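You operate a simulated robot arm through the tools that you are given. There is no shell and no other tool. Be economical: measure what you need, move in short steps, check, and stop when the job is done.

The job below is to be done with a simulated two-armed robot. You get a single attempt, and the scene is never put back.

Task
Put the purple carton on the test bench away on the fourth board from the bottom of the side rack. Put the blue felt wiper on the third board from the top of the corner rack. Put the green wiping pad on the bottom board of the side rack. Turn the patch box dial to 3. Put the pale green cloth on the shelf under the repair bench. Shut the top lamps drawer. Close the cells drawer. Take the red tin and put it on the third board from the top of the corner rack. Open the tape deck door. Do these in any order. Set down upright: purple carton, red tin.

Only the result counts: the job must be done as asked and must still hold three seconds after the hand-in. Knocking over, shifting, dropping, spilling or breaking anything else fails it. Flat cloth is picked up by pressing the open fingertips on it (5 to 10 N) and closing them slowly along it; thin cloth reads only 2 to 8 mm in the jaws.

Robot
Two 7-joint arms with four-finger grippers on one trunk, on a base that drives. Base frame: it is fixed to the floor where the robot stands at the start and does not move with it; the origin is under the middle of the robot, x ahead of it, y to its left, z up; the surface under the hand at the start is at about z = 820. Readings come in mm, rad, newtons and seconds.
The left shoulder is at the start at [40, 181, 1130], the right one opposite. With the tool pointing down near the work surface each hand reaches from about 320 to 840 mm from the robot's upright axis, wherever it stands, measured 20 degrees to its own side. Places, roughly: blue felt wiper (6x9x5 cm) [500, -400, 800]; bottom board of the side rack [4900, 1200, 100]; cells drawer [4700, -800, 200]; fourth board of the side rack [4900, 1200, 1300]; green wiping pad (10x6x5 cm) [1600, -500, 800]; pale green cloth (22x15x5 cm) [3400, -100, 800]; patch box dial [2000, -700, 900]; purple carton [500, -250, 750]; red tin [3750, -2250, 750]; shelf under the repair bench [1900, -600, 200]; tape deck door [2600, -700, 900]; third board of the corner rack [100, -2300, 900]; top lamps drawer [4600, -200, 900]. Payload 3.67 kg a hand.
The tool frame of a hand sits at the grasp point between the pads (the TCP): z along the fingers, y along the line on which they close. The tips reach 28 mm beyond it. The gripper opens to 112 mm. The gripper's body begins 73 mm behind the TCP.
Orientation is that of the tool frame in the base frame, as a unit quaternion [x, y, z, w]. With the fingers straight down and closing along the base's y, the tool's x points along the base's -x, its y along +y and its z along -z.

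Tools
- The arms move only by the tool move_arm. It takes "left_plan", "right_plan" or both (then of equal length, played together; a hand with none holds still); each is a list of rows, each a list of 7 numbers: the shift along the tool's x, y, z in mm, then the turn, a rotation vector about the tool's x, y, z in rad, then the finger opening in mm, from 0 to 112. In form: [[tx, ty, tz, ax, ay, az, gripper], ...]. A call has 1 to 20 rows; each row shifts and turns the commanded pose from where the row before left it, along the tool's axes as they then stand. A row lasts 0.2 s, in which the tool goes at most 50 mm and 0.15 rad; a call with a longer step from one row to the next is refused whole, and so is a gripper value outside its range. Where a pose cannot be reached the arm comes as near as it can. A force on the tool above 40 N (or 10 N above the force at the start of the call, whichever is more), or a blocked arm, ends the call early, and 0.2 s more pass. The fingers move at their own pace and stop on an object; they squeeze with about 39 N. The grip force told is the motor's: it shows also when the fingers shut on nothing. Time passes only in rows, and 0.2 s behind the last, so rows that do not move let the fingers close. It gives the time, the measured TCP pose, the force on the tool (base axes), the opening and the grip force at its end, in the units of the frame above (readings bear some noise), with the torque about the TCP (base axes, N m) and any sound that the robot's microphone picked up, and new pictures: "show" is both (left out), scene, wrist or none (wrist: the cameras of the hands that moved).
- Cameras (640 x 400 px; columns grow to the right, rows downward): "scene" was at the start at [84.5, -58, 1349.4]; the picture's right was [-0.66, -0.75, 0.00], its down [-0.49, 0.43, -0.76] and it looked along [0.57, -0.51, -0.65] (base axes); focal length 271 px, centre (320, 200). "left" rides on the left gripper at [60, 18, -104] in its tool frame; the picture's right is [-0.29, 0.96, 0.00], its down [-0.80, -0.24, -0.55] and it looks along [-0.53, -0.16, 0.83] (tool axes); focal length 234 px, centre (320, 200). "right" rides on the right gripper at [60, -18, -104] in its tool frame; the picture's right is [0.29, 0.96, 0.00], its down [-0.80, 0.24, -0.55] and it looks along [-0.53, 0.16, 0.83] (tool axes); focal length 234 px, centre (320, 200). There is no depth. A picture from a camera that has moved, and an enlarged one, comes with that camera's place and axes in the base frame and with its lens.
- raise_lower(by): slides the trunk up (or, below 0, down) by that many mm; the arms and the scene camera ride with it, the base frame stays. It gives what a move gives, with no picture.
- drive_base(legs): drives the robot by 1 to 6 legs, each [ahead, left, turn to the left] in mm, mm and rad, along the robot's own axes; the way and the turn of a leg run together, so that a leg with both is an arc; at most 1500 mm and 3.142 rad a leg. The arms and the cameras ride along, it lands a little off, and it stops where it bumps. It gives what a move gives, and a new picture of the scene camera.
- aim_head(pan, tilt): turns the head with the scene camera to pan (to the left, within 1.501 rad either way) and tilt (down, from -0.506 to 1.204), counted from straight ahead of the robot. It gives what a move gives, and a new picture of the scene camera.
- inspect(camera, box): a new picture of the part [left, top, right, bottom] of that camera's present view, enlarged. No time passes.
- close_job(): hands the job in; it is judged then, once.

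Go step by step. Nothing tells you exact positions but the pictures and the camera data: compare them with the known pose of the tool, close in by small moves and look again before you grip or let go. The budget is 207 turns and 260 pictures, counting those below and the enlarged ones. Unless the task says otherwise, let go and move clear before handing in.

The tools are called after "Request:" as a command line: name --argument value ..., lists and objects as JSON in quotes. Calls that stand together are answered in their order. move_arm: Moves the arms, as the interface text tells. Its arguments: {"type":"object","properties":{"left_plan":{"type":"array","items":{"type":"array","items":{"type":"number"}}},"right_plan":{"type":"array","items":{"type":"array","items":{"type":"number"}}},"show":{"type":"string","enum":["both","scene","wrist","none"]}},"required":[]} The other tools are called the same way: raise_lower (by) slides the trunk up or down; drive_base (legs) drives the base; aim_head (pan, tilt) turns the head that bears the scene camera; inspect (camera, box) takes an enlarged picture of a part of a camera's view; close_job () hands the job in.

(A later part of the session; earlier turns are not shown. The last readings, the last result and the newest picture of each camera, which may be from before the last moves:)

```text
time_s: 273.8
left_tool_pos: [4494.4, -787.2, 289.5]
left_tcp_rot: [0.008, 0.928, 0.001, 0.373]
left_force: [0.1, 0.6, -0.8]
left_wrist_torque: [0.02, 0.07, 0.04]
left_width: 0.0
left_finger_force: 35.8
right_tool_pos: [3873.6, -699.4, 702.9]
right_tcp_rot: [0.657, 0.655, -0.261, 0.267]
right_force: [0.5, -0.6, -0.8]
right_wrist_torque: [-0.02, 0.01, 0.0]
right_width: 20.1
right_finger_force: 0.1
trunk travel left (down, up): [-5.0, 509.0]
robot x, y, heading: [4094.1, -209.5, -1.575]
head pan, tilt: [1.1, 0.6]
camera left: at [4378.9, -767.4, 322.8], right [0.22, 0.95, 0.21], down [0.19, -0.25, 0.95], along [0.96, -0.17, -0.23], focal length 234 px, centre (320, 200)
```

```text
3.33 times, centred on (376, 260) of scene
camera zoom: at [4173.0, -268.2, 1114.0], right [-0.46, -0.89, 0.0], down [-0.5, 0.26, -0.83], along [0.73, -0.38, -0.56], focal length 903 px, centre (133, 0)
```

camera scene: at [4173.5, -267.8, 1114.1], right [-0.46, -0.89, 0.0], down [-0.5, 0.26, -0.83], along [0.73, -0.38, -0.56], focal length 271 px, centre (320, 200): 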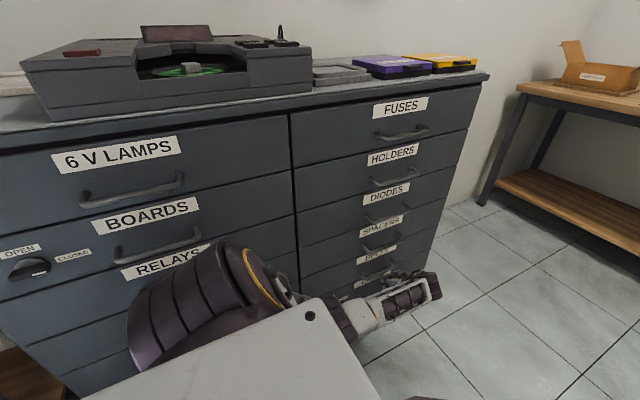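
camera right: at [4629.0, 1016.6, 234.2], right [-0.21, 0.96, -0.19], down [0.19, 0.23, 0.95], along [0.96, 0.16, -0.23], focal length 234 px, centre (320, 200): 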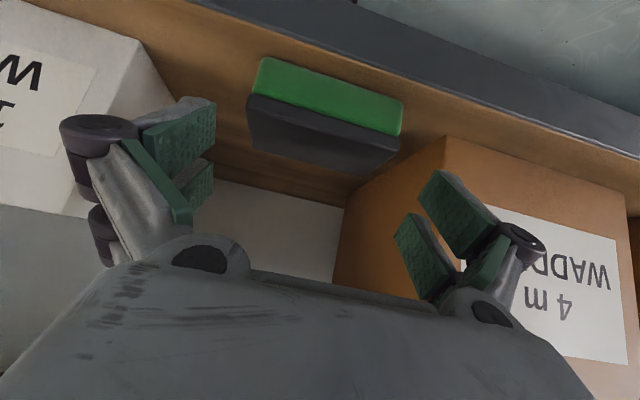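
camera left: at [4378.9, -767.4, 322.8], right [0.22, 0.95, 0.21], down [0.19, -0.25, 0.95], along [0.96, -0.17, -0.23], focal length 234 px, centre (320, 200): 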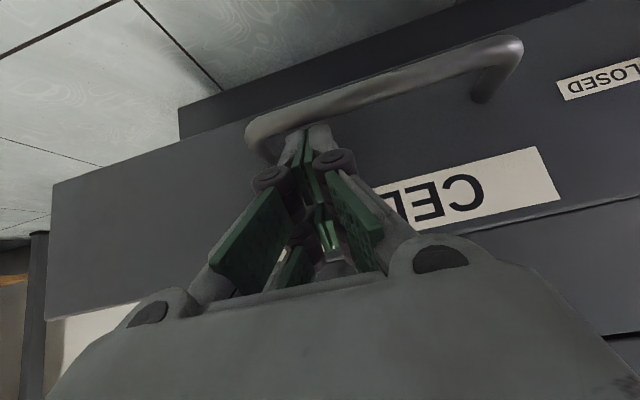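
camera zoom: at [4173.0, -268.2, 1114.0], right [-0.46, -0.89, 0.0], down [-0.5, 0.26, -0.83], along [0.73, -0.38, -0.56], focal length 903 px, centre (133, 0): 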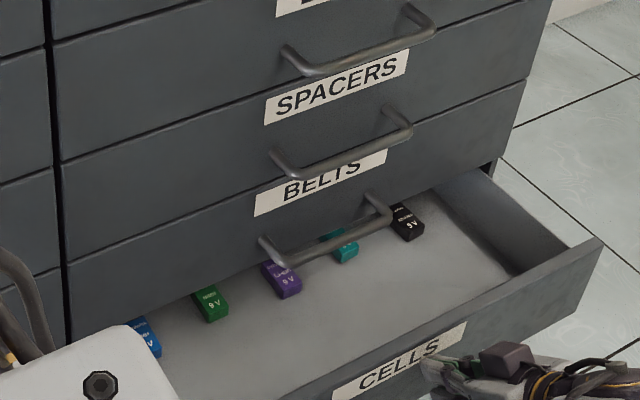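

My fingertips had hooked behind the handle and dragged the drawer out again. I push it back in and this time lift out upward before retreating.

Request:
move_arm --left_plan '[[-20, 0, 20, 0, 0, 0, 0], [-20, 0, 20, 0, 0, 0, 0], [-20, 0, 20, 0, 0, 0, 0], [-18, 0, 18, 0, 0, 0, 0], [-10, 0, 10, 0, 0, 0, 0], [-8, 0, 8, 0, 0, 0, 0], [-6, 0, 6, 0, 0, 0, 0], [-4, 0, 4, 0, 0, 0, 0], [-3, 0, 3, 0, 0, 0, 0]]' --show "none"

Request:
move_arm --left_plan '[[-10, 0, -10, 0, 0, 0, 0], [-14, 0, -14, 0, 0, 0, 0], [-14, 0, -14, 0, 0, 0, 0], [-14, 0, -14, 0, 0, 0, 0]]' --show "both"

```text
time_s: 275.6
left_tool_pos: [4644.3, -788.3, 287.9]
left_tcp_rot: [0.005, 0.927, 0.003, 0.375]
left_force: [-10.7, 12.0, 19.0]
left_wrist_torque: [0.38, -0.77, 0.55]
left_width: 5.8
left_finger_force: 36.1
right_tool_pos: [3872.6, -697.6, 704.1]
right_tcp_rot: [0.657, 0.655, -0.261, 0.268]
right_force: [-0.3, -0.2, -0.1]
right_wrist_torque: [-0.02, -0.05, 0.02]
right_width: 20.5
right_finger_force: 0.2
trunk travel left (down, up): [-5.0, 509.0]
robot x, y, heading: [4092.8, -209.2, -1.573]
head pan, tilt: [1.1, 0.6]
stopped in row 9 (left hand): the force on the tool passed its limit at 43 N (the readings are from after the stop); the commanded pose is now the measured one
```

```text
time_s: 276.5
left_tool_pos: [4638.7, -786.8, 328.6]
left_tcp_rot: [0.011, 0.93, 0.007, 0.366]
left_force: [-4.2, 1.0, -4.1]
left_wrist_torque: [-0.13, -0.2, -0.01]
left_width: 0.1
left_finger_force: 35.9
right_tool_pos: [3873.1, -698.1, 703.0]
right_tcp_rot: [0.658, 0.653, -0.262, 0.266]
right_force: [0.1, 0.2, 0.9]
right_wrist_torque: [0.02, -0.01, 0.01]
right_width: 19.9
right_finger_force: 0.1
trunk travel left (down, up): [-5.0, 509.0]
robot x, y, heading: [4089.9, -207.1, -1.576]
head pan, tilt: [1.1, 0.6]
stopped in row 4 (left hand): the force on the tool passed its limit at 46 N (the readings are from after the stop); the commanded pose is now the measured one
camera scene: at [4172.6, -267.4, 1114.1], right [-0.46, -0.89, 0.0], down [-0.5, 0.26, -0.83], along [0.73, -0.38, -0.56], focal length 271 px, centre (320, 200)
camera left: at [4524.2, -766.6, 363.8], right [0.23, 0.95, 0.22], down [0.2, -0.26, 0.94], along [0.95, -0.17, -0.25], focal length 234 px, centre (320, 200)
```

scene: 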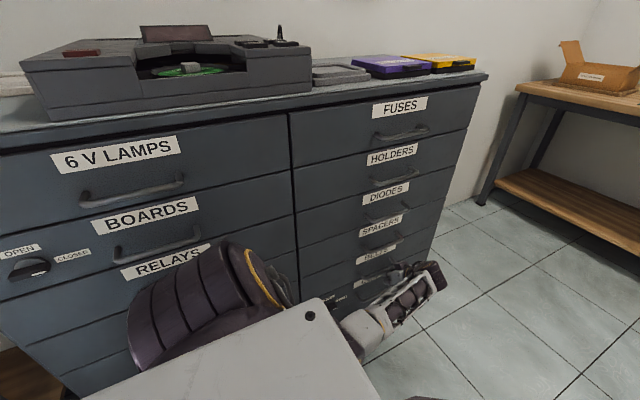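
left: 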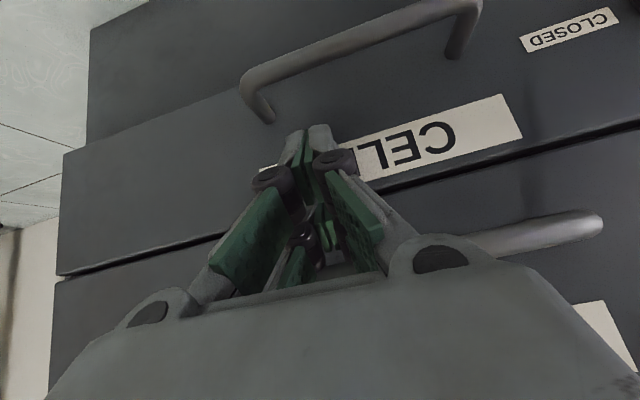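

The fingers are clear of the CELLS handle now. I nudge the face once more, then retreat straight back.

Request:
move_arm --left_plan '[[2, 0, 2, 0, 0, 0, 0], [-4, 0, 4, 0, 0, 0, 0], [-4, 0, 4, 0, 0, 0, 0], [-4, 0, 4, 0, 0, 0, 0], [-4, 0, 4, 0, 0, 0, 0], [-4, 0, 4, 0, 0, 0, 0], [-4, 0, 4, 0, 0, 0, 0]]' --show "none"

Request:
move_arm --left_plan '[[10, 0, -10, 0, 0, 0, 0], [20, 0, -20, 0, 0, 0, 0], [25, 0, -25, 0, 0, 0, 0], [25, 0, -25, 0, 0, 0, 0], [25, 0, -25, 0, 0, 0, 0]]' --show "wrist"

Request:
inspect --camera "scene" --box '[280, 200, 472, 320]'

```text
time_s: 277.4
left_tool_pos: [4644.9, -787.8, 322.7]
left_tcp_rot: [0.014, 0.932, 0.006, 0.362]
left_force: [-1.4, -0.7, -1.1]
left_wrist_torque: [-0.01, -0.07, 0.02]
left_width: 0.2
left_finger_force: 35.8
right_tool_pos: [3872.1, -696.5, 703.8]
right_tcp_rot: [0.658, 0.654, -0.261, 0.266]
right_force: [0.5, 0.4, 0.0]
right_wrist_torque: [0.01, 0.02, -0.01]
right_width: 20.1
right_finger_force: 0.1
trunk travel left (down, up): [-5.0, 509.0]
robot x, y, heading: [4092.1, -205.6, -1.572]
head pan, tilt: [1.1, 0.6]
stopped in row 4 (left hand): the force on the tool passed its limit at 54 N (the readings are from after the stop); the commanded pose is now the measured one
```

```text
time_s: 278.6
left_tool_pos: [4496.1, -787.6, 329.2]
left_tcp_rot: [0.013, 0.931, 0.006, 0.364]
left_force: [0.0, -0.5, -0.2]
left_wrist_torque: [-0.03, 0.0, 0.0]
left_width: 0.0
left_finger_force: 35.5
right_tool_pos: [3872.0, -698.2, 704.0]
right_tcp_rot: [0.659, 0.653, -0.261, 0.266]
right_force: [0.0, -0.3, 0.1]
right_wrist_torque: [-0.01, -0.01, 0.01]
right_width: 20.1
right_finger_force: 0.0
trunk travel left (down, up): [-5.0, 509.0]
robot x, y, heading: [4093.5, -201.5, -1.576]
head pan, tilt: [1.1, 0.6]
camera left: at [4380.9, -765.9, 365.7], right [0.23, 0.95, 0.22], down [0.21, -0.26, 0.94], along [0.95, -0.17, -0.26], focal length 234 px, centre (320, 200)
```

left: 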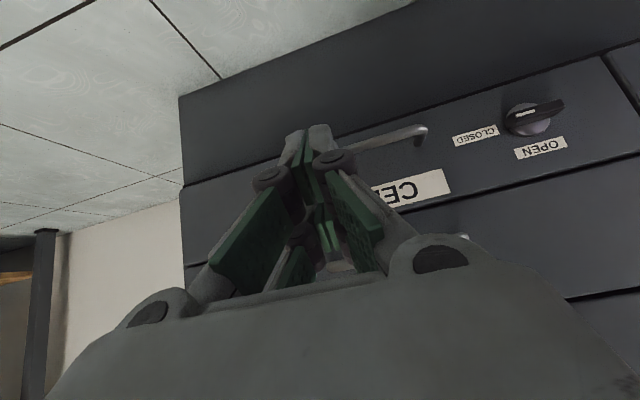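

```text
3.33 times, centred on (376, 260) of scene
camera zoom: at [4172.1, -268.0, 1114.1], right [-0.46, -0.89, 0.0], down [-0.5, 0.26, -0.83], along [0.73, -0.38, -0.56], focal length 903 px, centre (133, 0)
```

zoom: 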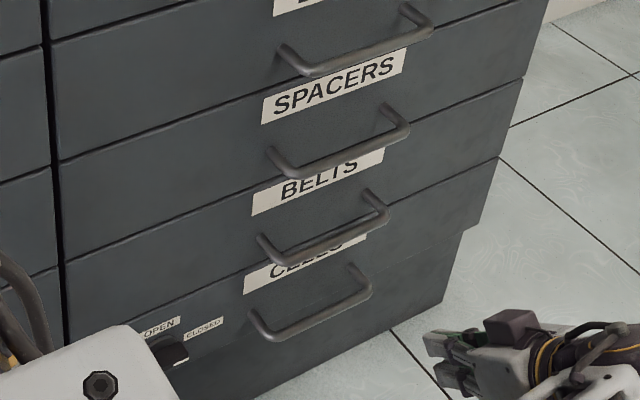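

Both drawers are closed. Now the cloth: I retract the left hand, raise the trunk, and reposition so the cloth lies at my right front.

Request:
move_arm --left_plan '[[28, 0, -28, 0, 0, 0, 0], [28, 0, -28, 0, 0, 0, 0], [28, 0, -28, 0, 0, 0, 0], [0, 0, -40, 0, 0, 0, 0], [-28, 0, -28, 0, 0, 0, 0], [-28, 0, -28, 0, 0, 0, 0], [-28, 0, -28, 0, 0, 0, 0], [-28, 0, -28, 0, 0, 0, 0]]' --show "none"

Request:
raise_lower --by 250

Request:
drive_base --legs '[[-440, 0, 0], [0, -143, 0]]'

Request:
aim_head --pan -0.9 --tilt 0.75

```text
time_s: 279.4
left_tool_pos: [4486.5, -782.8, 356.2]
left_tcp_rot: [-0.014, 0.901, 0.013, 0.434]
left_force: [0.4, -0.1, 0.5]
left_wrist_torque: [-0.01, 0.01, -0.01]
left_width: 0.1
left_finger_force: 35.6
right_tool_pos: [3872.5, -699.0, 703.2]
right_tcp_rot: [0.659, 0.654, -0.261, 0.266]
right_force: [-1.2, 0.2, -0.7]
right_wrist_torque: [0.01, 0.0, -0.03]
right_width: 20.4
right_finger_force: 0.1
trunk travel left (down, up): [-5.0, 509.0]
robot x, y, heading: [4094.9, -207.1, -1.575]
head pan, tilt: [1.1, 0.6]
stopped in row 4 (left hand): the arm was blocked; the commanded pose is now the measured one
```

```text
time_s: 282.0
left_tool_pos: [4486.6, -782.7, 606.4]
left_tcp_rot: [-0.015, 0.901, 0.013, 0.434]
left_force: [0.2, 0.7, -0.2]
left_wrist_torque: [0.03, 0.01, 0.01]
left_width: 0.0
left_finger_force: 35.3
right_tool_pos: [3872.2, -697.6, 953.8]
right_tcp_rot: [0.658, 0.654, -0.262, 0.266]
right_force: [-0.7, -0.1, -0.2]
right_wrist_torque: [0.01, -0.01, 0.0]
right_width: 20.0
right_finger_force: 0.1
trunk travel left (down, up): [-255.0, 259.0]
robot x, y, heading: [4093.9, -204.6, -1.578]
head pan, tilt: [1.1, 0.6]
```

```text
time_s: 285.8
left_tool_pos: [4342.9, -333.9, 605.3]
left_tcp_rot: [-0.014, 0.901, 0.013, 0.434]
left_force: [-0.8, -1.1, 0.6]
left_wrist_torque: [0.01, 0.01, -0.01]
left_width: 0.2
left_finger_force: 35.3
right_tool_pos: [3727.1, -246.3, 952.0]
right_tcp_rot: [0.66, 0.652, -0.261, 0.266]
right_force: [0.1, -0.1, -0.4]
right_wrist_torque: [-0.02, -0.05, 0.06]
right_width: 19.9
right_finger_force: 0.2
trunk travel left (down, up): [-255.0, 259.0]
robot x, y, heading: [3951.9, 245.8, -1.582]
head pan, tilt: [1.1, 0.6]
camera scene: at [4028.1, 182.6, 1363.8], right [-0.46, -0.89, 0.0], down [-0.5, 0.26, -0.83], along [0.73, -0.38, -0.56], focal length 271 px, centre (320, 200)
```

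scene: 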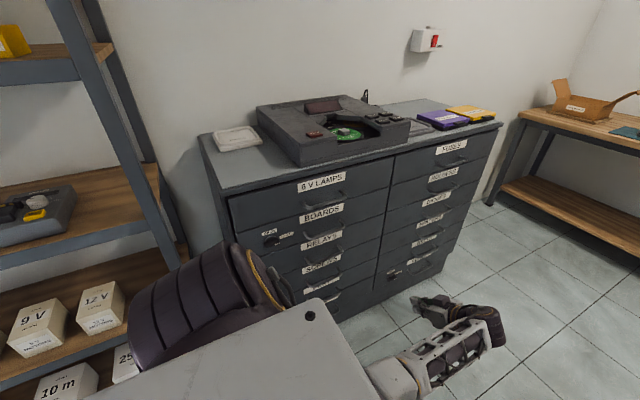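

```text
time_s: 287.7
left_tool_pos: [4342.9, -333.4, 606.1]
left_tcp_rot: [-0.012, 0.9, 0.012, 0.435]
left_force: [-0.2, 0.4, -0.8]
left_wrist_torque: [0.0, 0.04, 0.03]
left_width: 0.0
left_finger_force: 35.7
right_tool_pos: [3727.9, -246.5, 952.7]
right_tcp_rot: [0.659, 0.653, -0.262, 0.266]
right_force: [0.2, -0.2, -0.3]
right_wrist_torque: [0.01, 0.0, -0.01]
right_width: 19.9
right_finger_force: 0.1
trunk travel left (down, up): [-255.0, 259.0]
robot x, y, heading: [3950.5, 246.6, -1.585]
head pan, tilt: [-0.901, 0.75]
camera scene: at [3886.1, 172.7, 1350.8], right [-0.61, 0.79, 0.0], down [0.54, 0.42, -0.73], along [-0.58, -0.45, -0.68], focal length 271 px, centre (320, 200)
```

scene: 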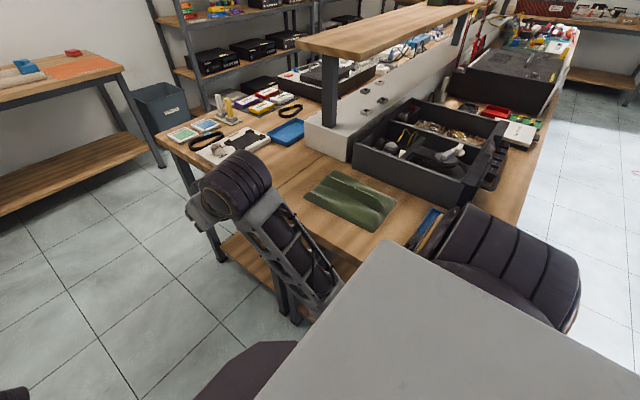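

Request:
inspect --camera "scene" --box '[270, 150, 430, 250]'

```text
4.00 times, centred on (350, 200) of scene
camera zoom: at [3886.1, 172.7, 1350.8], right [-0.61, 0.79, 0.0], down [0.54, 0.42, -0.73], along [-0.58, -0.45, -0.68], focal length 1084 px, centre (200, 200)
```

zoom: 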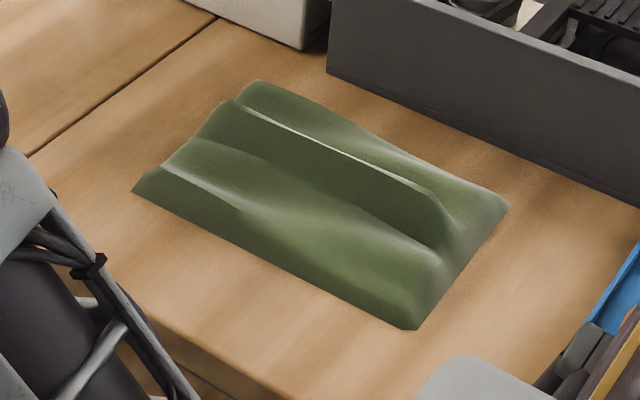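

The cloth has a ridge along y at x≈3360, centre ≈(3358,-118). I bring the right hand vertical above it, fingers closing across the ridge.

Request:
move_arm --right_plan '[[0, 0, 0, 0, 0.131, 0, 20], [0, 0, 0, 0, 0.131, 0, 30], [0, 0, 0, 0, 0.131, 0, 50], [0, 0, 0, 0, 0.131, 0, 70], [0, 0, 0, 0, 0.131, 0, 70], [0, 0, 0, 0, 0.12, 0, 70], [13, -37, 0, 0, 0, 0, 70], [13, -37, 0, 0, 0, 0, 70], [13, -37, 0, 0, 0, 0, 70], [13, -37, 0, 0, 0, 0, 70], [13, -37, 0, 0, 0, 0, 70], [13, -37, 0, 0, 0, 0, 70], [13, -37, 0, 0, 0, 0, 70], [13, -37, 0, 0, 0, 0, 70], [13, -37, 0, 0, 0, 0, 70], [13, -37, 0, 0, 0, 0, 70]]'

```text
time_s: 291.1
left_tool_pos: [4344.7, -332.4, 606.8]
left_tcp_rot: [-0.013, 0.901, 0.012, 0.434]
left_force: [0.1, 0.1, 0.3]
left_wrist_torque: [0.0, 0.02, 0.03]
left_width: 0.1
left_finger_force: 36.2
right_tool_pos: [3356.9, -112.9, 951.3]
right_tcp_rot: [0.71, 0.704, 0.006, 0.0]
right_force: [-0.4, 0.0, 0.2]
right_wrist_torque: [-0.02, -0.04, -0.03]
right_width: 69.9
right_finger_force: 0.1
right hand out of reach, approached as far as the arm can: row 2
trunk travel left (down, up): [-255.0, 259.0]
robot x, y, heading: [3953.5, 244.5, -1.583]
head pan, tilt: [-0.901, 0.75]
camera scene: at [3885.3, 173.4, 1350.8], right [-0.61, 0.79, 0.0], down [0.54, 0.42, -0.73], along [-0.58, -0.45, -0.68], focal length 271 px, centre (320, 200)
camera right: at [3338.9, -55.6, 1055.4], right [0.96, 0.28, 0.01], down [0.23, -0.8, 0.55], along [0.16, -0.52, -0.84], focal length 234 px, centre (320, 200)
```

scene: 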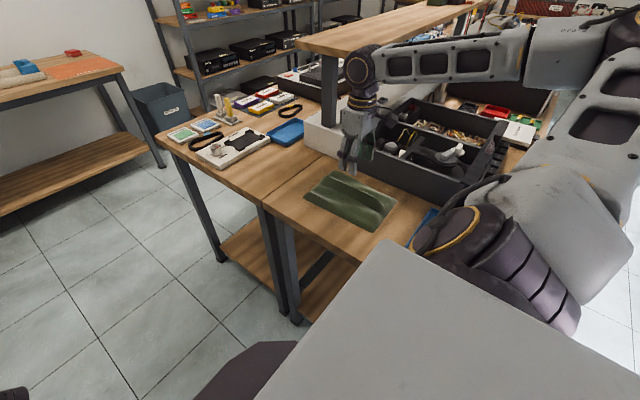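
right: 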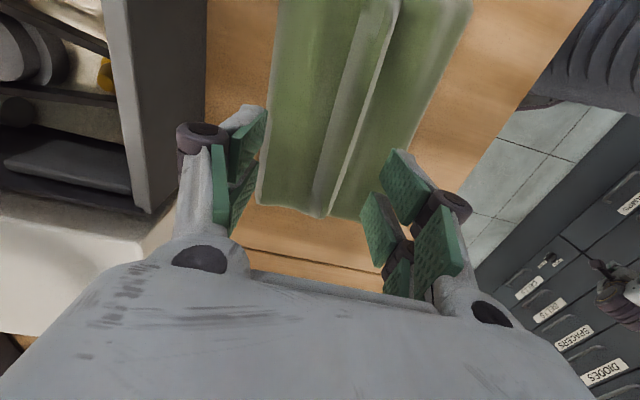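

The ridge is about 25 mm to the +x side. I shift and descend.

Request:
move_arm --right_plan '[[0, 13, 22, 0, 0, 0, 80], [0, 13, 22, 0, 0, 0, 80], [0, 0, 25, 0, 0, 0, 80]]' --show "wrist"

```text
time_s: 291.9
left_tool_pos: [4342.2, -333.3, 605.6]
left_tcp_rot: [-0.013, 0.901, 0.012, 0.434]
left_force: [1.1, -0.2, 0.7]
left_wrist_torque: [0.02, -0.01, -0.02]
left_width: 0.0
left_finger_force: 36.2
right_tool_pos: [3385.8, -115.1, 882.7]
right_tcp_rot: [0.71, 0.704, 0.007, -0.001]
right_force: [-0.4, -0.4, 0.0]
right_wrist_torque: [0.02, 0.0, 0.05]
right_width: 79.8
right_finger_force: 0.1
trunk travel left (down, up): [-255.0, 259.0]
robot x, y, heading: [3948.4, 247.2, -1.579]
head pan, tilt: [-0.901, 0.75]
camera right: at [3367.9, -56.9, 986.5], right [0.96, 0.28, 0.01], down [0.23, -0.8, 0.55], along [0.16, -0.52, -0.84], focal length 234 px, centre (320, 200)
```

right: 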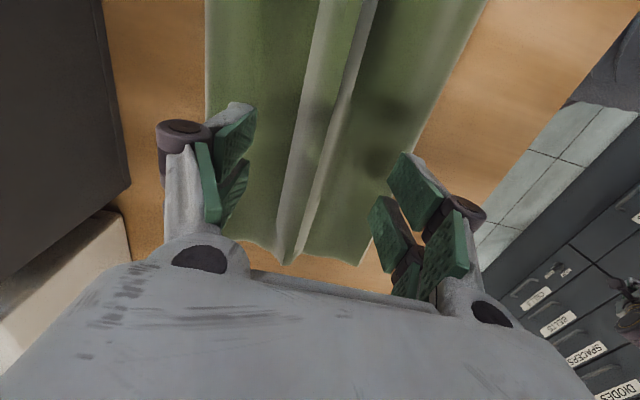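

Ridge is centred between the fingers. I descend to press lightly.

Request:
move_arm --right_plan '[[0, 0, 15, 0, 0, 0, 80], [0, 0, 12, 0, 0, 0, 80], [0, 0, 8, 0, 0, 0, 80]]' --show "none"

Request:
move_arm --right_plan '[[0, 0, 4, 0, 0, 0, 80], [0, 0, 3, 0, 0, 0, 80]]' --show "none"

Request:
move_arm --right_plan '[[0, 0, 2, 0, 0, 0, 80], [0, 0, 2, 0, 0, 0, 80]]' --show "none"

```text
time_s: 292.6
left_tool_pos: [4344.1, -331.9, 607.1]
left_tcp_rot: [-0.014, 0.901, 0.011, 0.433]
left_force: [0.1, -0.5, -0.7]
left_wrist_torque: [0.04, 0.0, -0.01]
left_width: 0.1
left_finger_force: 36.3
right_tool_pos: [3386.3, -116.5, 866.1]
right_tcp_rot: [0.71, 0.704, -0.002, 0.002]
right_force: [10.1, 8.0, 43.8]
right_wrist_torque: [1.17, -0.34, -0.19]
right_width: 64.5
right_finger_force: 33.2
trunk travel left (down, up): [-255.0, 259.0]
robot x, y, heading: [3952.4, 243.7, -1.582]
head pan, tilt: [-0.901, 0.75]
stopped in row 3 (right hand): the force on the tool passed its limit at 49 N (the readings are from after the stop); the commanded pose is now the measured one
```

```text
time_s: 293.3
left_tool_pos: [4345.3, -331.6, 607.4]
left_tcp_rot: [-0.015, 0.902, 0.01, 0.432]
left_force: [-0.7, -0.6, 0.3]
left_wrist_torque: [0.01, 0.01, 0.01]
left_width: 0.1
left_finger_force: 35.7
right_tool_pos: [3389.2, -116.8, 867.6]
right_tcp_rot: [0.711, 0.703, -0.009, 0.006]
right_force: [15.8, 8.5, 72.6]
right_wrist_torque: [1.9, -1.67, -0.15]
right_width: 54.5
right_finger_force: 37.8
trunk travel left (down, up): [-255.0, 259.0]
robot x, y, heading: [3949.3, 243.5, -1.582]
head pan, tilt: [-0.901, 0.75]
stopped in row 2 (right hand): the force on the tool passed its limit at 61 N (the readings are from after the stop); the commanded pose is now the measured one
```

```text
time_s: 293.9
left_tool_pos: [4345.7, -331.3, 607.2]
left_tcp_rot: [-0.013, 0.902, 0.01, 0.432]
left_force: [0.0, 0.5, 0.5]
left_wrist_torque: [0.02, 0.03, -0.03]
left_width: 0.0
left_finger_force: 35.4
right_tool_pos: [3384.4, -117.4, 856.3]
right_tcp_rot: [0.71, 0.704, -0.01, 0.003]
right_force: [-2.8, -10.6, 26.5]
right_wrist_torque: [-0.08, 0.23, 0.09]
right_width: 81.9
right_finger_force: 0.1
trunk travel left (down, up): [-255.0, 259.0]
robot x, y, heading: [3949.5, 241.5, -1.581]
head pan, tilt: [-0.901, 0.75]
```

I pressed too hard; contact began higher than expected. I look at the state.

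Request:
move_arm --right_plan '[[0, 0, -4, 0, 0, 0, 80]]' --show "both"

```text
time_s: 294.3
left_tool_pos: [4343.8, -332.7, 606.3]
left_tcp_rot: [-0.015, 0.902, 0.012, 0.432]
left_force: [0.3, 0.0, 0.1]
left_wrist_torque: [0.01, -0.02, -0.02]
left_width: 0.0
left_finger_force: 35.4
right_tool_pos: [3384.9, -115.3, 854.8]
right_tcp_rot: [0.71, 0.705, -0.002, 0.001]
right_force: [0.6, -3.7, 10.6]
right_wrist_torque: [0.03, 0.13, 0.03]
right_width: 84.8
right_finger_force: 0.2
trunk travel left (down, up): [-255.0, 259.0]
robot x, y, heading: [3950.9, 244.6, -1.579]
head pan, tilt: [-0.901, 0.75]
camera scene: at [3889.3, 174.9, 1350.9], right [-0.61, 0.79, 0.0], down [0.54, 0.42, -0.73], along [-0.58, -0.45, -0.68], focal length 271 px, centre (320, 200)
camera right: at [3368.2, -56.6, 957.4], right [0.96, 0.28, 0.0], down [0.24, -0.8, 0.56], along [0.15, -0.54, -0.83], focal length 234 px, centre (320, 200)
```

scene: 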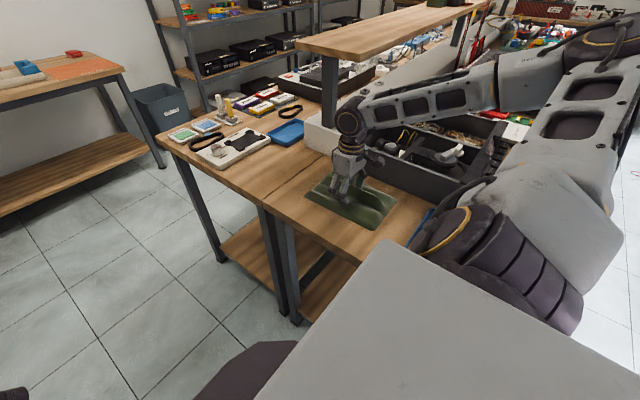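
right: 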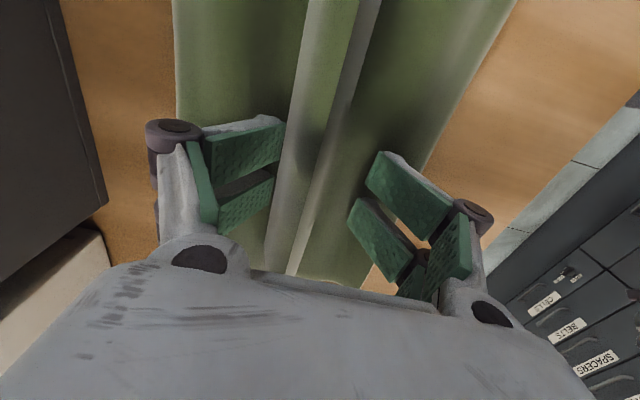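

Force is now ~10 N, right for cloth. I close slowly along it, easing up slightly.

Request:
move_arm --right_plan '[[0, 0, -1, 0, 0, 0, 74], [0, 0, -1, 0, 0, 0, 66], [0, 0, -1, 0, 0, 0, 58], [0, 0, -1, 0, 0, 0, 50], [0, 0, -1, 0, 0, 0, 42], [0, 0, -1, 0, 0, 0, 34], [0, 0, -1, 0, 0, 0, 26], [0, 0, -1, 0, 0, 0, 18], [0, 0, -1, 0, 0, 0, 10], [0, 0, 0, 0, 0, 0, 2], [0, 0, 0, 0, 0, 0, 0], [0, 0, 0, 0, 0, 0, 0]]' --show "wrist"

```text
time_s: 294.8
left_tool_pos: [4344.8, -331.2, 608.6]
left_tcp_rot: [-0.013, 0.901, 0.01, 0.432]
left_force: [-0.3, 0.3, -0.8]
left_wrist_torque: [-0.02, 0.03, 0.02]
left_width: 0.1
left_finger_force: 35.8
right_tool_pos: [3380.7, -117.4, 868.5]
right_tcp_rot: [0.712, 0.703, -0.013, 0.003]
right_force: [-3.1, 5.5, 55.1]
right_wrist_torque: [1.75, -1.0, 0.02]
right_width: 38.3
right_finger_force: 35.4
trunk travel left (down, up): [-255.0, 259.0]
robot x, y, heading: [3950.0, 245.6, -1.585]
head pan, tilt: [-0.901, 0.75]
stopped in row 2 (right hand): the force on the tool passed its limit at 49 N (the readings are from after the stop); the commanded pose is now the measured one
camera right: at [3365.6, -55.9, 969.9], right [0.96, 0.28, -0.02], down [0.24, -0.79, 0.57], along [0.14, -0.55, -0.82], focal length 234 px, centre (320, 200)
```

right: 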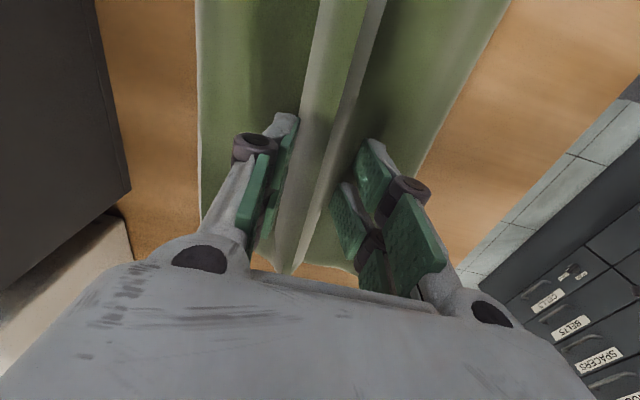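

The fingertips extend as they close, raising the pressure. I rise ~8 mm then continue closing.

Request:
move_arm --right_plan '[[0, 0, -4, 0, 0, 0, 38], [0, 0, -4, 0, 0, 0, 38], [0, 0, -1, 0, 0, 0, 38]]' --show "none"

```text
time_s: 295.6
left_tool_pos: [4343.6, -334.0, 605.4]
left_tcp_rot: [-0.013, 0.9, 0.011, 0.435]
left_force: [0.5, -0.2, 0.6]
left_wrist_torque: [0.03, -0.01, 0.0]
left_width: 0.0
left_finger_force: 35.8
right_tool_pos: [3381.4, -117.6, 867.3]
right_tcp_rot: [0.709, 0.705, -0.005, 0.001]
right_force: [-5.0, 0.0, 22.8]
right_wrist_torque: [0.39, 0.3, 0.15]
right_width: 38.0
right_finger_force: 0.0
trunk travel left (down, up): [-255.0, 259.0]
robot x, y, heading: [3948.7, 246.1, -1.58]
head pan, tilt: [-0.901, 0.75]
```

Request:
move_arm --right_plan '[[0, 0, -2, 0, 0, 0, 34], [0, 0, -1, 0, 0, 0, 28], [0, 0, -1, 0, 0, 0, 22], [0, 0, -1, 0, 0, 0, 16], [0, 0, -1, 0, 0, 0, 10], [0, 0, 0, 0, 0, 0, 5], [0, 0, 0, 0, 0, 0, 0], [0, 0, 0, 0, 0, 0, 0]]' --show "wrist"

```text
time_s: 297.4
left_tool_pos: [4343.1, -333.4, 606.6]
left_tcp_rot: [-0.014, 0.901, 0.013, 0.434]
left_force: [0.4, 0.1, -0.3]
left_wrist_torque: [0.0, 0.0, -0.03]
left_width: 0.0
left_finger_force: 35.2
right_tool_pos: [3380.1, -118.7, 871.8]
right_tcp_rot: [0.71, 0.704, -0.005, 0.002]
right_force: [0.0, 0.5, -1.6]
right_wrist_torque: [-0.01, 0.03, 0.02]
right_width: 23.5
right_finger_force: 39.6
trunk travel left (down, up): [-255.0, 259.0]
robot x, y, heading: [3946.6, 244.4, -1.586]
head pan, tilt: [-0.901, 0.75]
camera right: at [3363.7, -58.3, 975.7], right [0.96, 0.28, -0.01], down [0.24, -0.79, 0.56], along [0.15, -0.54, -0.83], focal length 234 px, centre (320, 200)
```

right: 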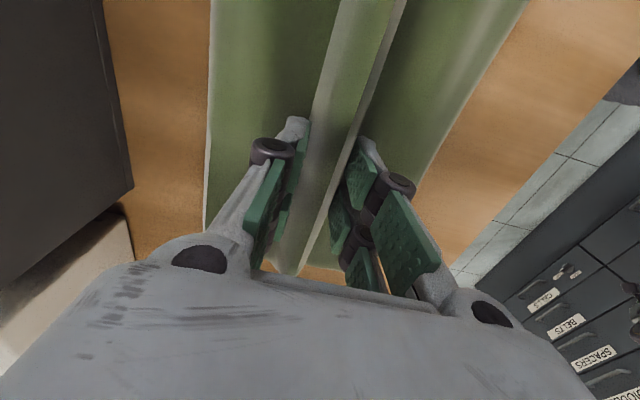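

Gripped the ridge at 23 mm with 40 N. I test-lift.

Request:
move_arm --right_plan '[[0, 0, -5, 0, 0, 0, 0], [0, 0, -8, 0, 0, 0, 0], [0, 0, -12, 0, 0, 0, 0], [0, 0, -20, 0, 0, 0, 0], [0, 0, -25, 0, 0, 0, 0]]'

```text
time_s: 298.6
left_tool_pos: [4342.7, -332.7, 606.8]
left_tcp_rot: [-0.012, 0.9, 0.011, 0.435]
left_force: [-0.4, -0.1, -0.2]
left_wrist_torque: [0.03, 0.0, 0.0]
left_width: 0.2
left_finger_force: 35.7
right_tool_pos: [3381.6, -116.4, 944.3]
right_tcp_rot: [0.71, 0.704, -0.005, 0.001]
right_force: [0.7, 0.3, -1.8]
right_wrist_torque: [-0.02, 0.02, 0.02]
right_width: 23.9
right_finger_force: 38.9
trunk travel left (down, up): [-255.0, 259.0]
robot x, y, heading: [3953.3, 245.4, -1.582]
head pan, tilt: [-0.901, 0.75]
camera scene: at [3885.9, 173.2, 1350.8], right [-0.61, 0.79, 0.0], down [0.54, 0.42, -0.73], along [-0.58, -0.45, -0.68], focal length 271 px, centre (320, 200)
camera right: at [3364.7, -56.2, 1047.0], right [0.96, 0.28, -0.01], down [0.24, -0.79, 0.56], along [0.15, -0.54, -0.83], focal length 234 px, centre (320, 200)
```

scene: 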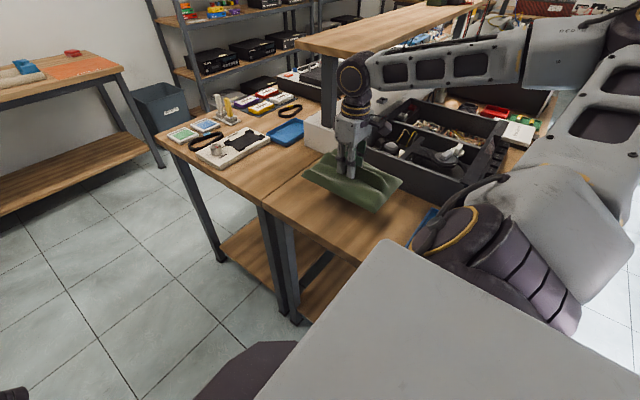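
right: 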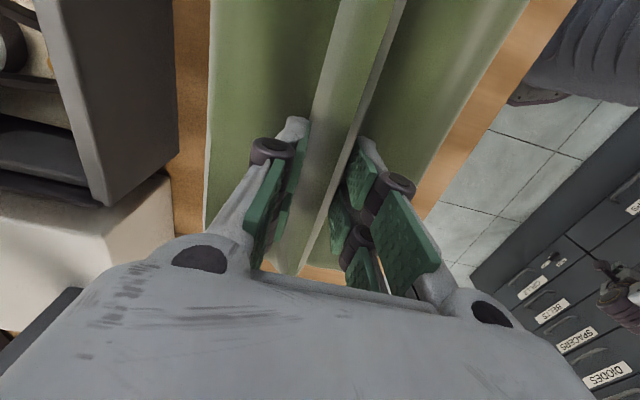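

The cloth lifts as one piece. I bring it to a travel pose and raise the left hand.

Request:
move_arm --right_plan '[[0, 0, -20, 0, 0, 0, 0], [0, 20, -20, 0, 0, 0, 0], [-8, 35, 0, 0, 0, 0, 0], [-8, 35, 0, 0, 0, 0, 0], [-8, 35, 0, 0, 0, 0, 0], [-8, 35, 0, 0, 0, 0, 0], [-8, 35, 0, 0, 0, 0, 0], [-8, 35, 0, 0, 0, 0, 0], [-8, 35, 0, 0, 0, 0, 0], [-8, 35, 0, 0, 0, 0, 0], [-8, 35, 0, 0, 0, 0, 0]]' --left_plan '[[-34, 0, -27, 0, 0, 0, 0], [-34, 0, -27, 0, 0, 0, 0], [-34, 0, -27, 0, 0, 0, 0], [-34, 0, -27, 0, 0, 0, 0], [-34, 0, -27, 0, 0, 0, 0], [-34, 0, -27, 0, 0, 0, 0], [-34, 0, -27, 0, 0, 0, 0], [-34, 0, -27, 0, 0, 0, 0], [0, 0, 0, 0, 0, 0, 50], [0, 0, 0, 0, 0, 0, 100], [0, 0, 0, 0, 0, 0, 112]]' --show "scene"

Request:
move_arm --left_plan '[[0, 0, 0, 0.102, 0, 0.081, 112], [0, 0, 0, 0.102, 0, 0.081, 112], [0, 0, 0, 0.102, 0, 0.081, 112], [0, 0, 0, 0.102, 0, 0.081, 112], [0, 0, 0, 0.102, 0, 0.081, 112], [0, 0, 0, 0.102, 0, 0.081, 112], [0, 0, 0, 0.102, 0, 0.081, 112], [0, 0, 0, 0.102, 0, 0.081, 112], [0, 0, 0, 0.102, 0, 0.081, 112], [0, 0, 0, 0.102, 0, 0.081, 112], [0, 0, 0, 0.102, 0, 0.081, 112], [0, 0, 0, 0.102, 0, 0.081, 112]]' --show "none"

```text
time_s: 301.0
left_tool_pos: [4343.1, -337.4, 953.5]
left_tcp_rot: [-0.014, 0.901, 0.014, 0.434]
left_force: [-0.4, -0.6, 0.7]
left_wrist_torque: [-0.02, 0.01, -0.02]
left_width: 92.5
left_finger_force: 0.1
right_tool_pos: [3715.8, -193.4, 979.8]
right_tcp_rot: [0.71, 0.704, -0.006, 0.001]
right_force: [0.1, -0.3, -1.7]
right_wrist_torque: [0.04, -0.01, 0.03]
right_width: 23.5
right_finger_force: 39.0
trunk travel left (down, up): [-255.0, 259.0]
robot x, y, heading: [3952.6, 244.4, -1.581]
head pan, tilt: [-0.901, 0.75]
camera scene: at [3887.0, 171.6, 1350.8], right [-0.61, 0.79, 0.0], down [0.54, 0.42, -0.73], along [-0.58, -0.45, -0.68], focal length 271 px, centre (320, 200)
```

scene: 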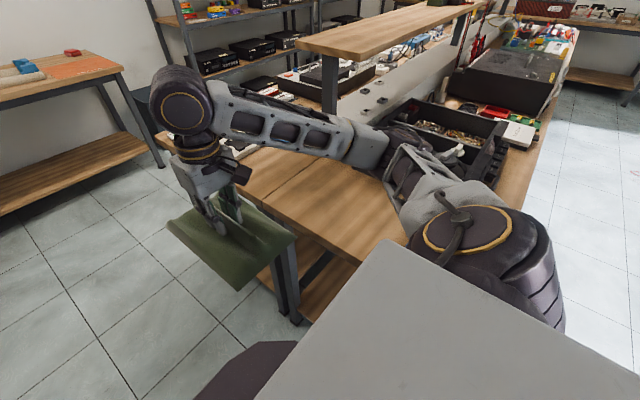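

```text
time_s: 303.6
left_tool_pos: [4339.5, -343.4, 969.6]
left_tcp_rot: [0.619, 0.647, -0.314, 0.317]
left_force: [0.8, -1.4, -0.1]
left_wrist_torque: [-0.03, 0.0, -0.01]
left_width: 111.9
left_finger_force: 0.1
right_tool_pos: [3715.5, -191.7, 979.5]
right_tcp_rot: [0.71, 0.704, -0.005, 0.001]
right_force: [0.3, 0.0, -1.9]
right_wrist_torque: [-0.02, 0.0, -0.02]
right_width: 23.8
right_finger_force: 38.7
trunk travel left (down, up): [-255.0, 259.0]
robot x, y, heading: [3949.0, 245.4, -1.585]
head pan, tilt: [-0.901, 0.75]
```

I tuck the left hand inward and drive south through the corridor toward the tin's bench.

Request:
move_arm --left_plan '[[0, -40, 0, 0, 0, 0, 112], [0, -40, 0, 0, 0, 0, 112], [0, -40, 0, 0, 0, 0, 112], [0, -40, 0, 0, 0, 0, 112], [20, -20, -20, 0, 0, 0, 112], [20, 0, -20, 0, 0, 0, 112]]' --show "none"

Request:
aim_head --pan -0.2 --tilt 0.45

Request:
drive_base --legs '[[1500, 0, 0.014]]'

```text
time_s: 304.4
left_tool_pos: [4243.0, -360.7, 1037.5]
left_tcp_rot: [0.596, 0.628, -0.348, 0.36]
left_force: [-0.8, 0.0, 0.7]
left_wrist_torque: [0.0, 0.03, -0.02]
left_width: 111.9
left_finger_force: 0.0
right_tool_pos: [3713.3, -191.8, 977.2]
right_tcp_rot: [0.71, 0.704, -0.005, 0.001]
right_force: [0.1, -0.5, -2.7]
right_wrist_torque: [0.0, -0.01, -0.01]
right_width: 23.6
right_finger_force: 39.0
trunk travel left (down, up): [-255.0, 259.0]
robot x, y, heading: [3949.4, 247.2, -1.582]
head pan, tilt: [-0.901, 0.75]
stopped in row 3 (left hand): the arm was blocked; the commanded pose is now the measured one
```

```text
time_s: 305.5
left_tool_pos: [4240.7, -361.5, 1039.2]
left_tcp_rot: [0.596, 0.628, -0.349, 0.36]
left_force: [0.9, -0.1, 0.1]
left_wrist_torque: [-0.02, -0.01, 0.01]
left_width: 112.0
left_finger_force: 0.1
right_tool_pos: [3714.8, -192.9, 980.5]
right_tcp_rot: [0.71, 0.704, -0.005, 0.001]
right_force: [-1.1, -0.1, -2.1]
right_wrist_torque: [-0.03, 0.01, 0.06]
right_width: 23.7
right_finger_force: 39.2
trunk travel left (down, up): [-255.0, 259.0]
robot x, y, heading: [3954.1, 244.8, -1.581]
head pan, tilt: [-0.201, 0.45]
camera scene: at [3931.8, 133.5, 1377.2], right [-0.98, 0.21, 0.0], down [0.09, 0.43, -0.9], along [-0.19, -0.88, -0.44], focal length 271 px, centre (320, 200)
```

scene: 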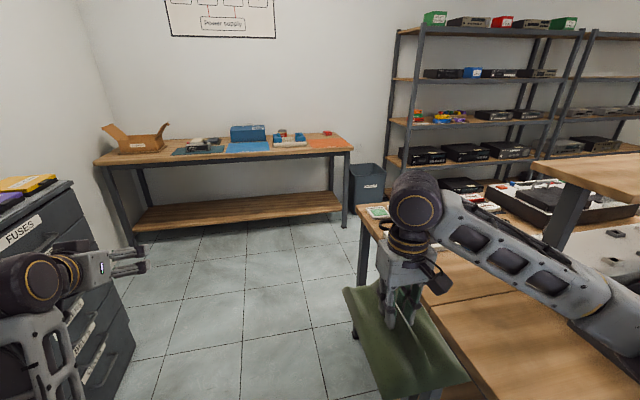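

```text
time_s: 313.1
left_tool_pos: [4271.6, -1856.1, 1039.2]
left_tcp_rot: [0.585, 0.639, -0.342, 0.365]
left_force: [-0.5, -0.3, -0.2]
left_wrist_torque: [-0.01, -0.01, -0.01]
left_width: 111.9
left_finger_force: 0.0
right_tool_pos: [3737.5, -1705.9, 979.9]
right_tcp_rot: [0.698, 0.716, -0.005, 0.002]
right_force: [-0.6, 0.1, -2.3]
right_wrist_torque: [0.01, 0.0, 0.03]
right_width: 23.9
right_finger_force: 39.4
trunk travel left (down, up): [-255.0, 259.0]
robot x, y, heading: [3959.7, -1259.1, -1.55]
head pan, tilt: [-0.201, 0.45]
camera scene: at [3944.6, -1371.8, 1377.2], right [-0.98, 0.18, 0.0], down [0.08, 0.43, -0.9], along [-0.16, -0.89, -0.44], focal length 271 px, centre (320, 200)
```

scene: 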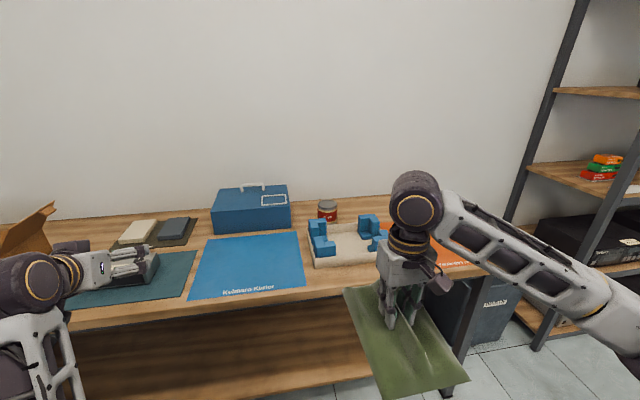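

I see the red tin behind a blue fixture on this bench. I zoom in.

Request:
inspect --camera "scene" --box '[280, 180, 408, 260]'

```text
5.00 times, centred on (344, 220) of scene
camera zoom: at [3944.6, -1371.8, 1377.2], right [-0.98, 0.18, 0.0], down [0.08, 0.43, -0.9], along [-0.16, -0.89, -0.44], focal length 1355 px, centre (200, 100)
```

zoom: 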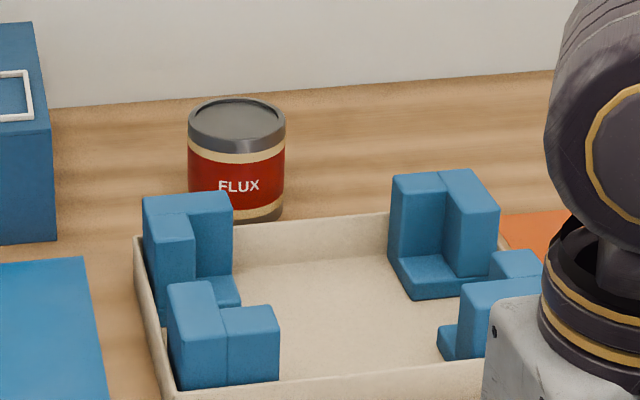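

The tin is a flux can just behind a tray. I position the robot (x≈3560, y≈-1420) and try to bring the left hand to a neutral pose.

Request:
drive_base --legs '[[0, -400, -0.02], [160, 0, 0]]'

Request:
move_arm --left_plan '[[-17, 0, -10, 0, 0.06, 0, 112], [-17, 0, -10, 0, 0.06, 0, 112], [-17, -10, -10, 0, 0.06, 0, 112], [-17, -20, -10, 0, 0.06, 0, 112], [0, -30, 0, 0, 0, 0, 112]]'

```text
time_s: 316.7
left_tool_pos: [3857.8, -2025.5, 1038.0]
left_tcp_rot: [0.594, 0.631, -0.346, 0.36]
left_force: [-1.0, -1.0, -0.1]
left_wrist_torque: [-0.02, 0.02, 0.01]
left_width: 112.1
left_finger_force: 0.1
right_tool_pos: [3328.8, -1863.5, 979.5]
right_tcp_rot: [0.706, 0.708, -0.005, 0.002]
right_force: [-0.4, 0.2, -1.8]
right_wrist_torque: [0.03, -0.02, -0.01]
right_width: 23.8
right_finger_force: 39.0
trunk travel left (down, up): [-255.0, 259.0]
robot x, y, heading: [3562.8, -1421.3, -1.572]
head pan, tilt: [-0.201, 0.45]
camera scene: at [3543.5, -1534.5, 1377.1], right [-0.98, 0.2, 0.0], down [0.09, 0.43, -0.9], along [-0.18, -0.88, -0.44], focal length 271 px, centre (320, 200)
```

scene: 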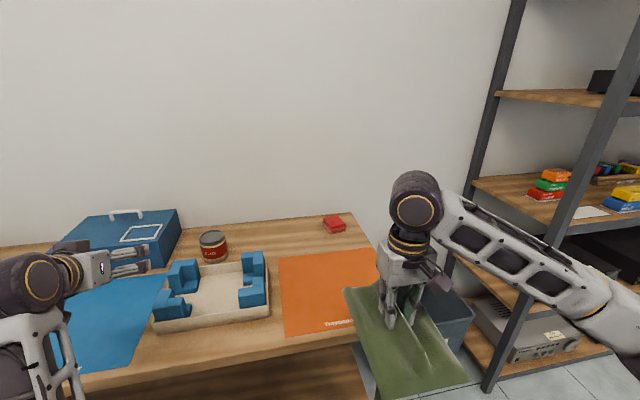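

```text
time_s: 317.9
left_tool_pos: [3807.3, -2032.8, 1124.1]
left_tcp_rot: [0.625, 0.672, -0.263, 0.297]
left_force: [-0.6, 0.3, 0.1]
left_wrist_torque: [0.05, -0.08, 0.07]
left_width: 111.7
left_finger_force: 0.1
right_tool_pos: [3325.6, -1861.5, 980.6]
right_tcp_rot: [0.706, 0.708, -0.005, 0.003]
right_force: [-0.2, 0.1, -2.8]
right_wrist_torque: [-0.06, -0.07, -0.03]
right_width: 23.8
right_finger_force: 39.3
trunk travel left (down, up): [-255.0, 259.0]
robot x, y, heading: [3560.9, -1422.8, -1.575]
head pan, tilt: [-0.201, 0.45]
camera scene: at [3539.3, -1532.6, 1377.2], right [-0.98, 0.2, 0.0], down [0.09, 0.43, -0.9], along [-0.18, -0.88, -0.44], focal length 271 px, centre (320, 200)
camera left: at [3815.4, -1914.5, 1151.2], right [0.97, -0.12, 0.23], down [-0.24, -0.16, 0.96], along [-0.08, -0.98, -0.19], focal length 234 px, centre (320, 200)
```

scene: 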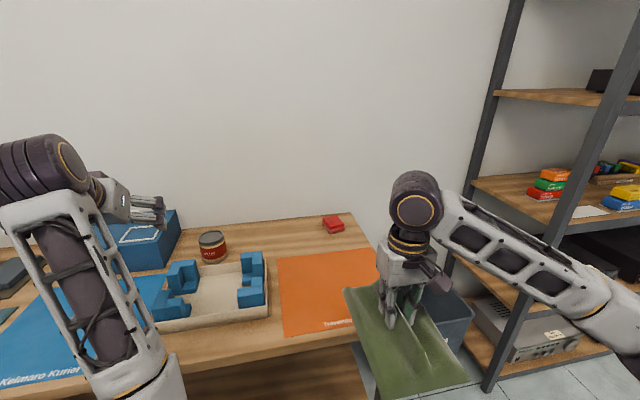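
left: 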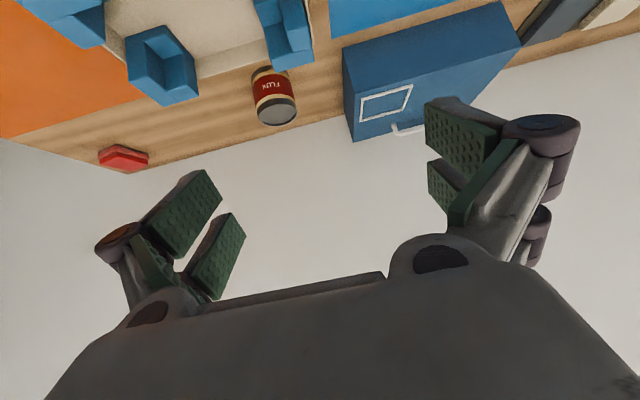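

Tin: lid at (3738,-2335,874), Ø≈78, table ≈803. I straighten the left hand's yaw and approach along its grip line.

Request:
move_arm --left_plan '[[0, 0, 0, 0.073, 0, 0.068, 112], [-1.5, -10, 41, 0, 0, 0, 112], [-1.5, -10, 41, 0, 0, 0, 112], [-1.5, -10, 41, 0, 0, 0, 112], [-1.5, -10, 41, 0, 0, 0, 112], [-1.5, -10, 41, 0, 0, 0, 112], [-1.5, -10, 41, 0, 0, 0, 112]]'

```text
time_s: 319.5
left_tool_pos: [3727.8, -2216.0, 953.7]
left_tcp_rot: [0.662, 0.638, -0.287, 0.268]
left_force: [0.4, 0.4, 0.1]
left_wrist_torque: [0.03, 0.02, 0.0]
left_width: 111.9
left_finger_force: 0.1
right_tool_pos: [3329.3, -1862.3, 980.3]
right_tcp_rot: [0.707, 0.708, -0.004, 0.001]
right_force: [0.4, -0.1, -1.8]
right_wrist_torque: [0.0, -0.01, 0.0]
right_width: 23.4
right_finger_force: 39.0
trunk travel left (down, up): [-255.0, 259.0]
robot x, y, heading: [3561.6, -1421.2, -1.572]
head pan, tilt: [-0.201, 0.45]
camera scene: at [3543.7, -1534.4, 1377.1], right [-0.98, 0.2, 0.0], down [0.09, 0.43, -0.9], along [-0.18, -0.88, -0.44], focal length 271 px, centre (320, 200)
camera left: at [3749.7, -2099.3, 981.6], right [0.95, -0.24, 0.2], down [-0.24, -0.14, 0.96], along [-0.2, -0.96, -0.19], focal length 234 px, centre (320, 200)
```

scene: 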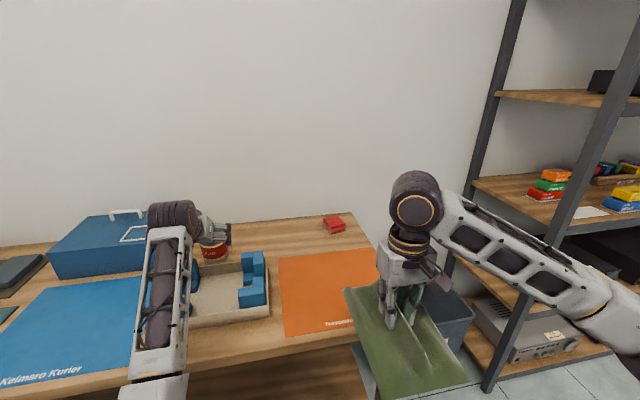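
left: 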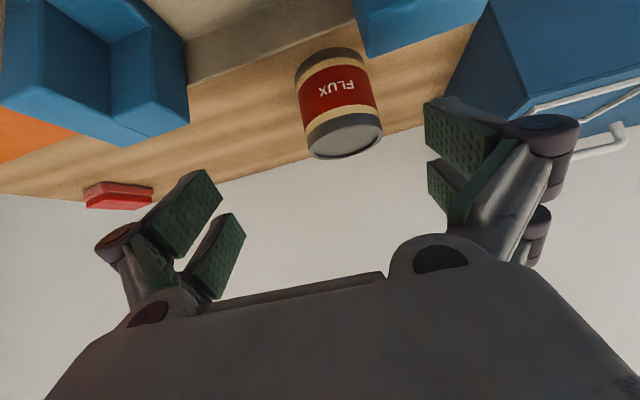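

Aligned nearly; tin centre ≈(3740,-2338). I advance 90 mm and recheck.

Request:
move_arm --left_plan '[[-1.3, 5, 30, 0, 0, 0, 112], [-1.3, 5, 30, 0, 0, 0, 112], [-1.3, 4, 30, 0, 0, 0, 112]]' --show "wrist"

```text
time_s: 320.3
left_tool_pos: [3738.9, -2285.0, 895.6]
left_tcp_rot: [0.662, 0.638, -0.286, 0.268]
left_force: [0.0, -0.6, -1.1]
left_wrist_torque: [0.0, 0.0, -0.03]
left_width: 111.9
left_finger_force: 0.0
right_tool_pos: [3329.5, -1862.4, 980.4]
right_tcp_rot: [0.706, 0.708, -0.005, 0.001]
right_force: [-1.0, 0.6, -1.3]
right_wrist_torque: [0.02, 0.01, -0.01]
right_width: 23.6
right_finger_force: 38.9
trunk travel left (down, up): [-255.0, 259.0]
robot x, y, heading: [3559.9, -1419.2, -1.569]
head pan, tilt: [-0.201, 0.45]
camera left: at [3761.7, -2167.8, 923.2], right [0.95, -0.24, 0.2], down [-0.24, -0.14, 0.96], along [-0.2, -0.96, -0.19], focal length 234 px, centre (320, 200)
```

left: 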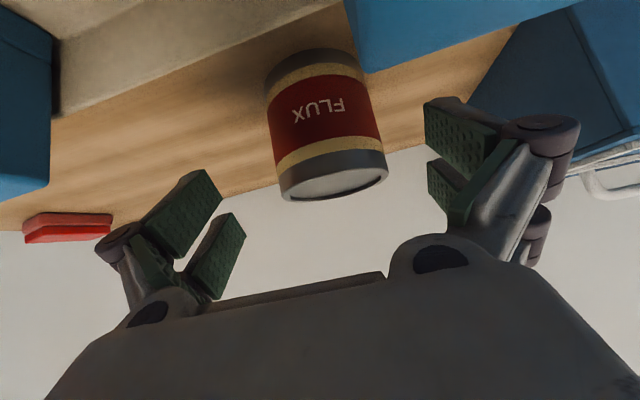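

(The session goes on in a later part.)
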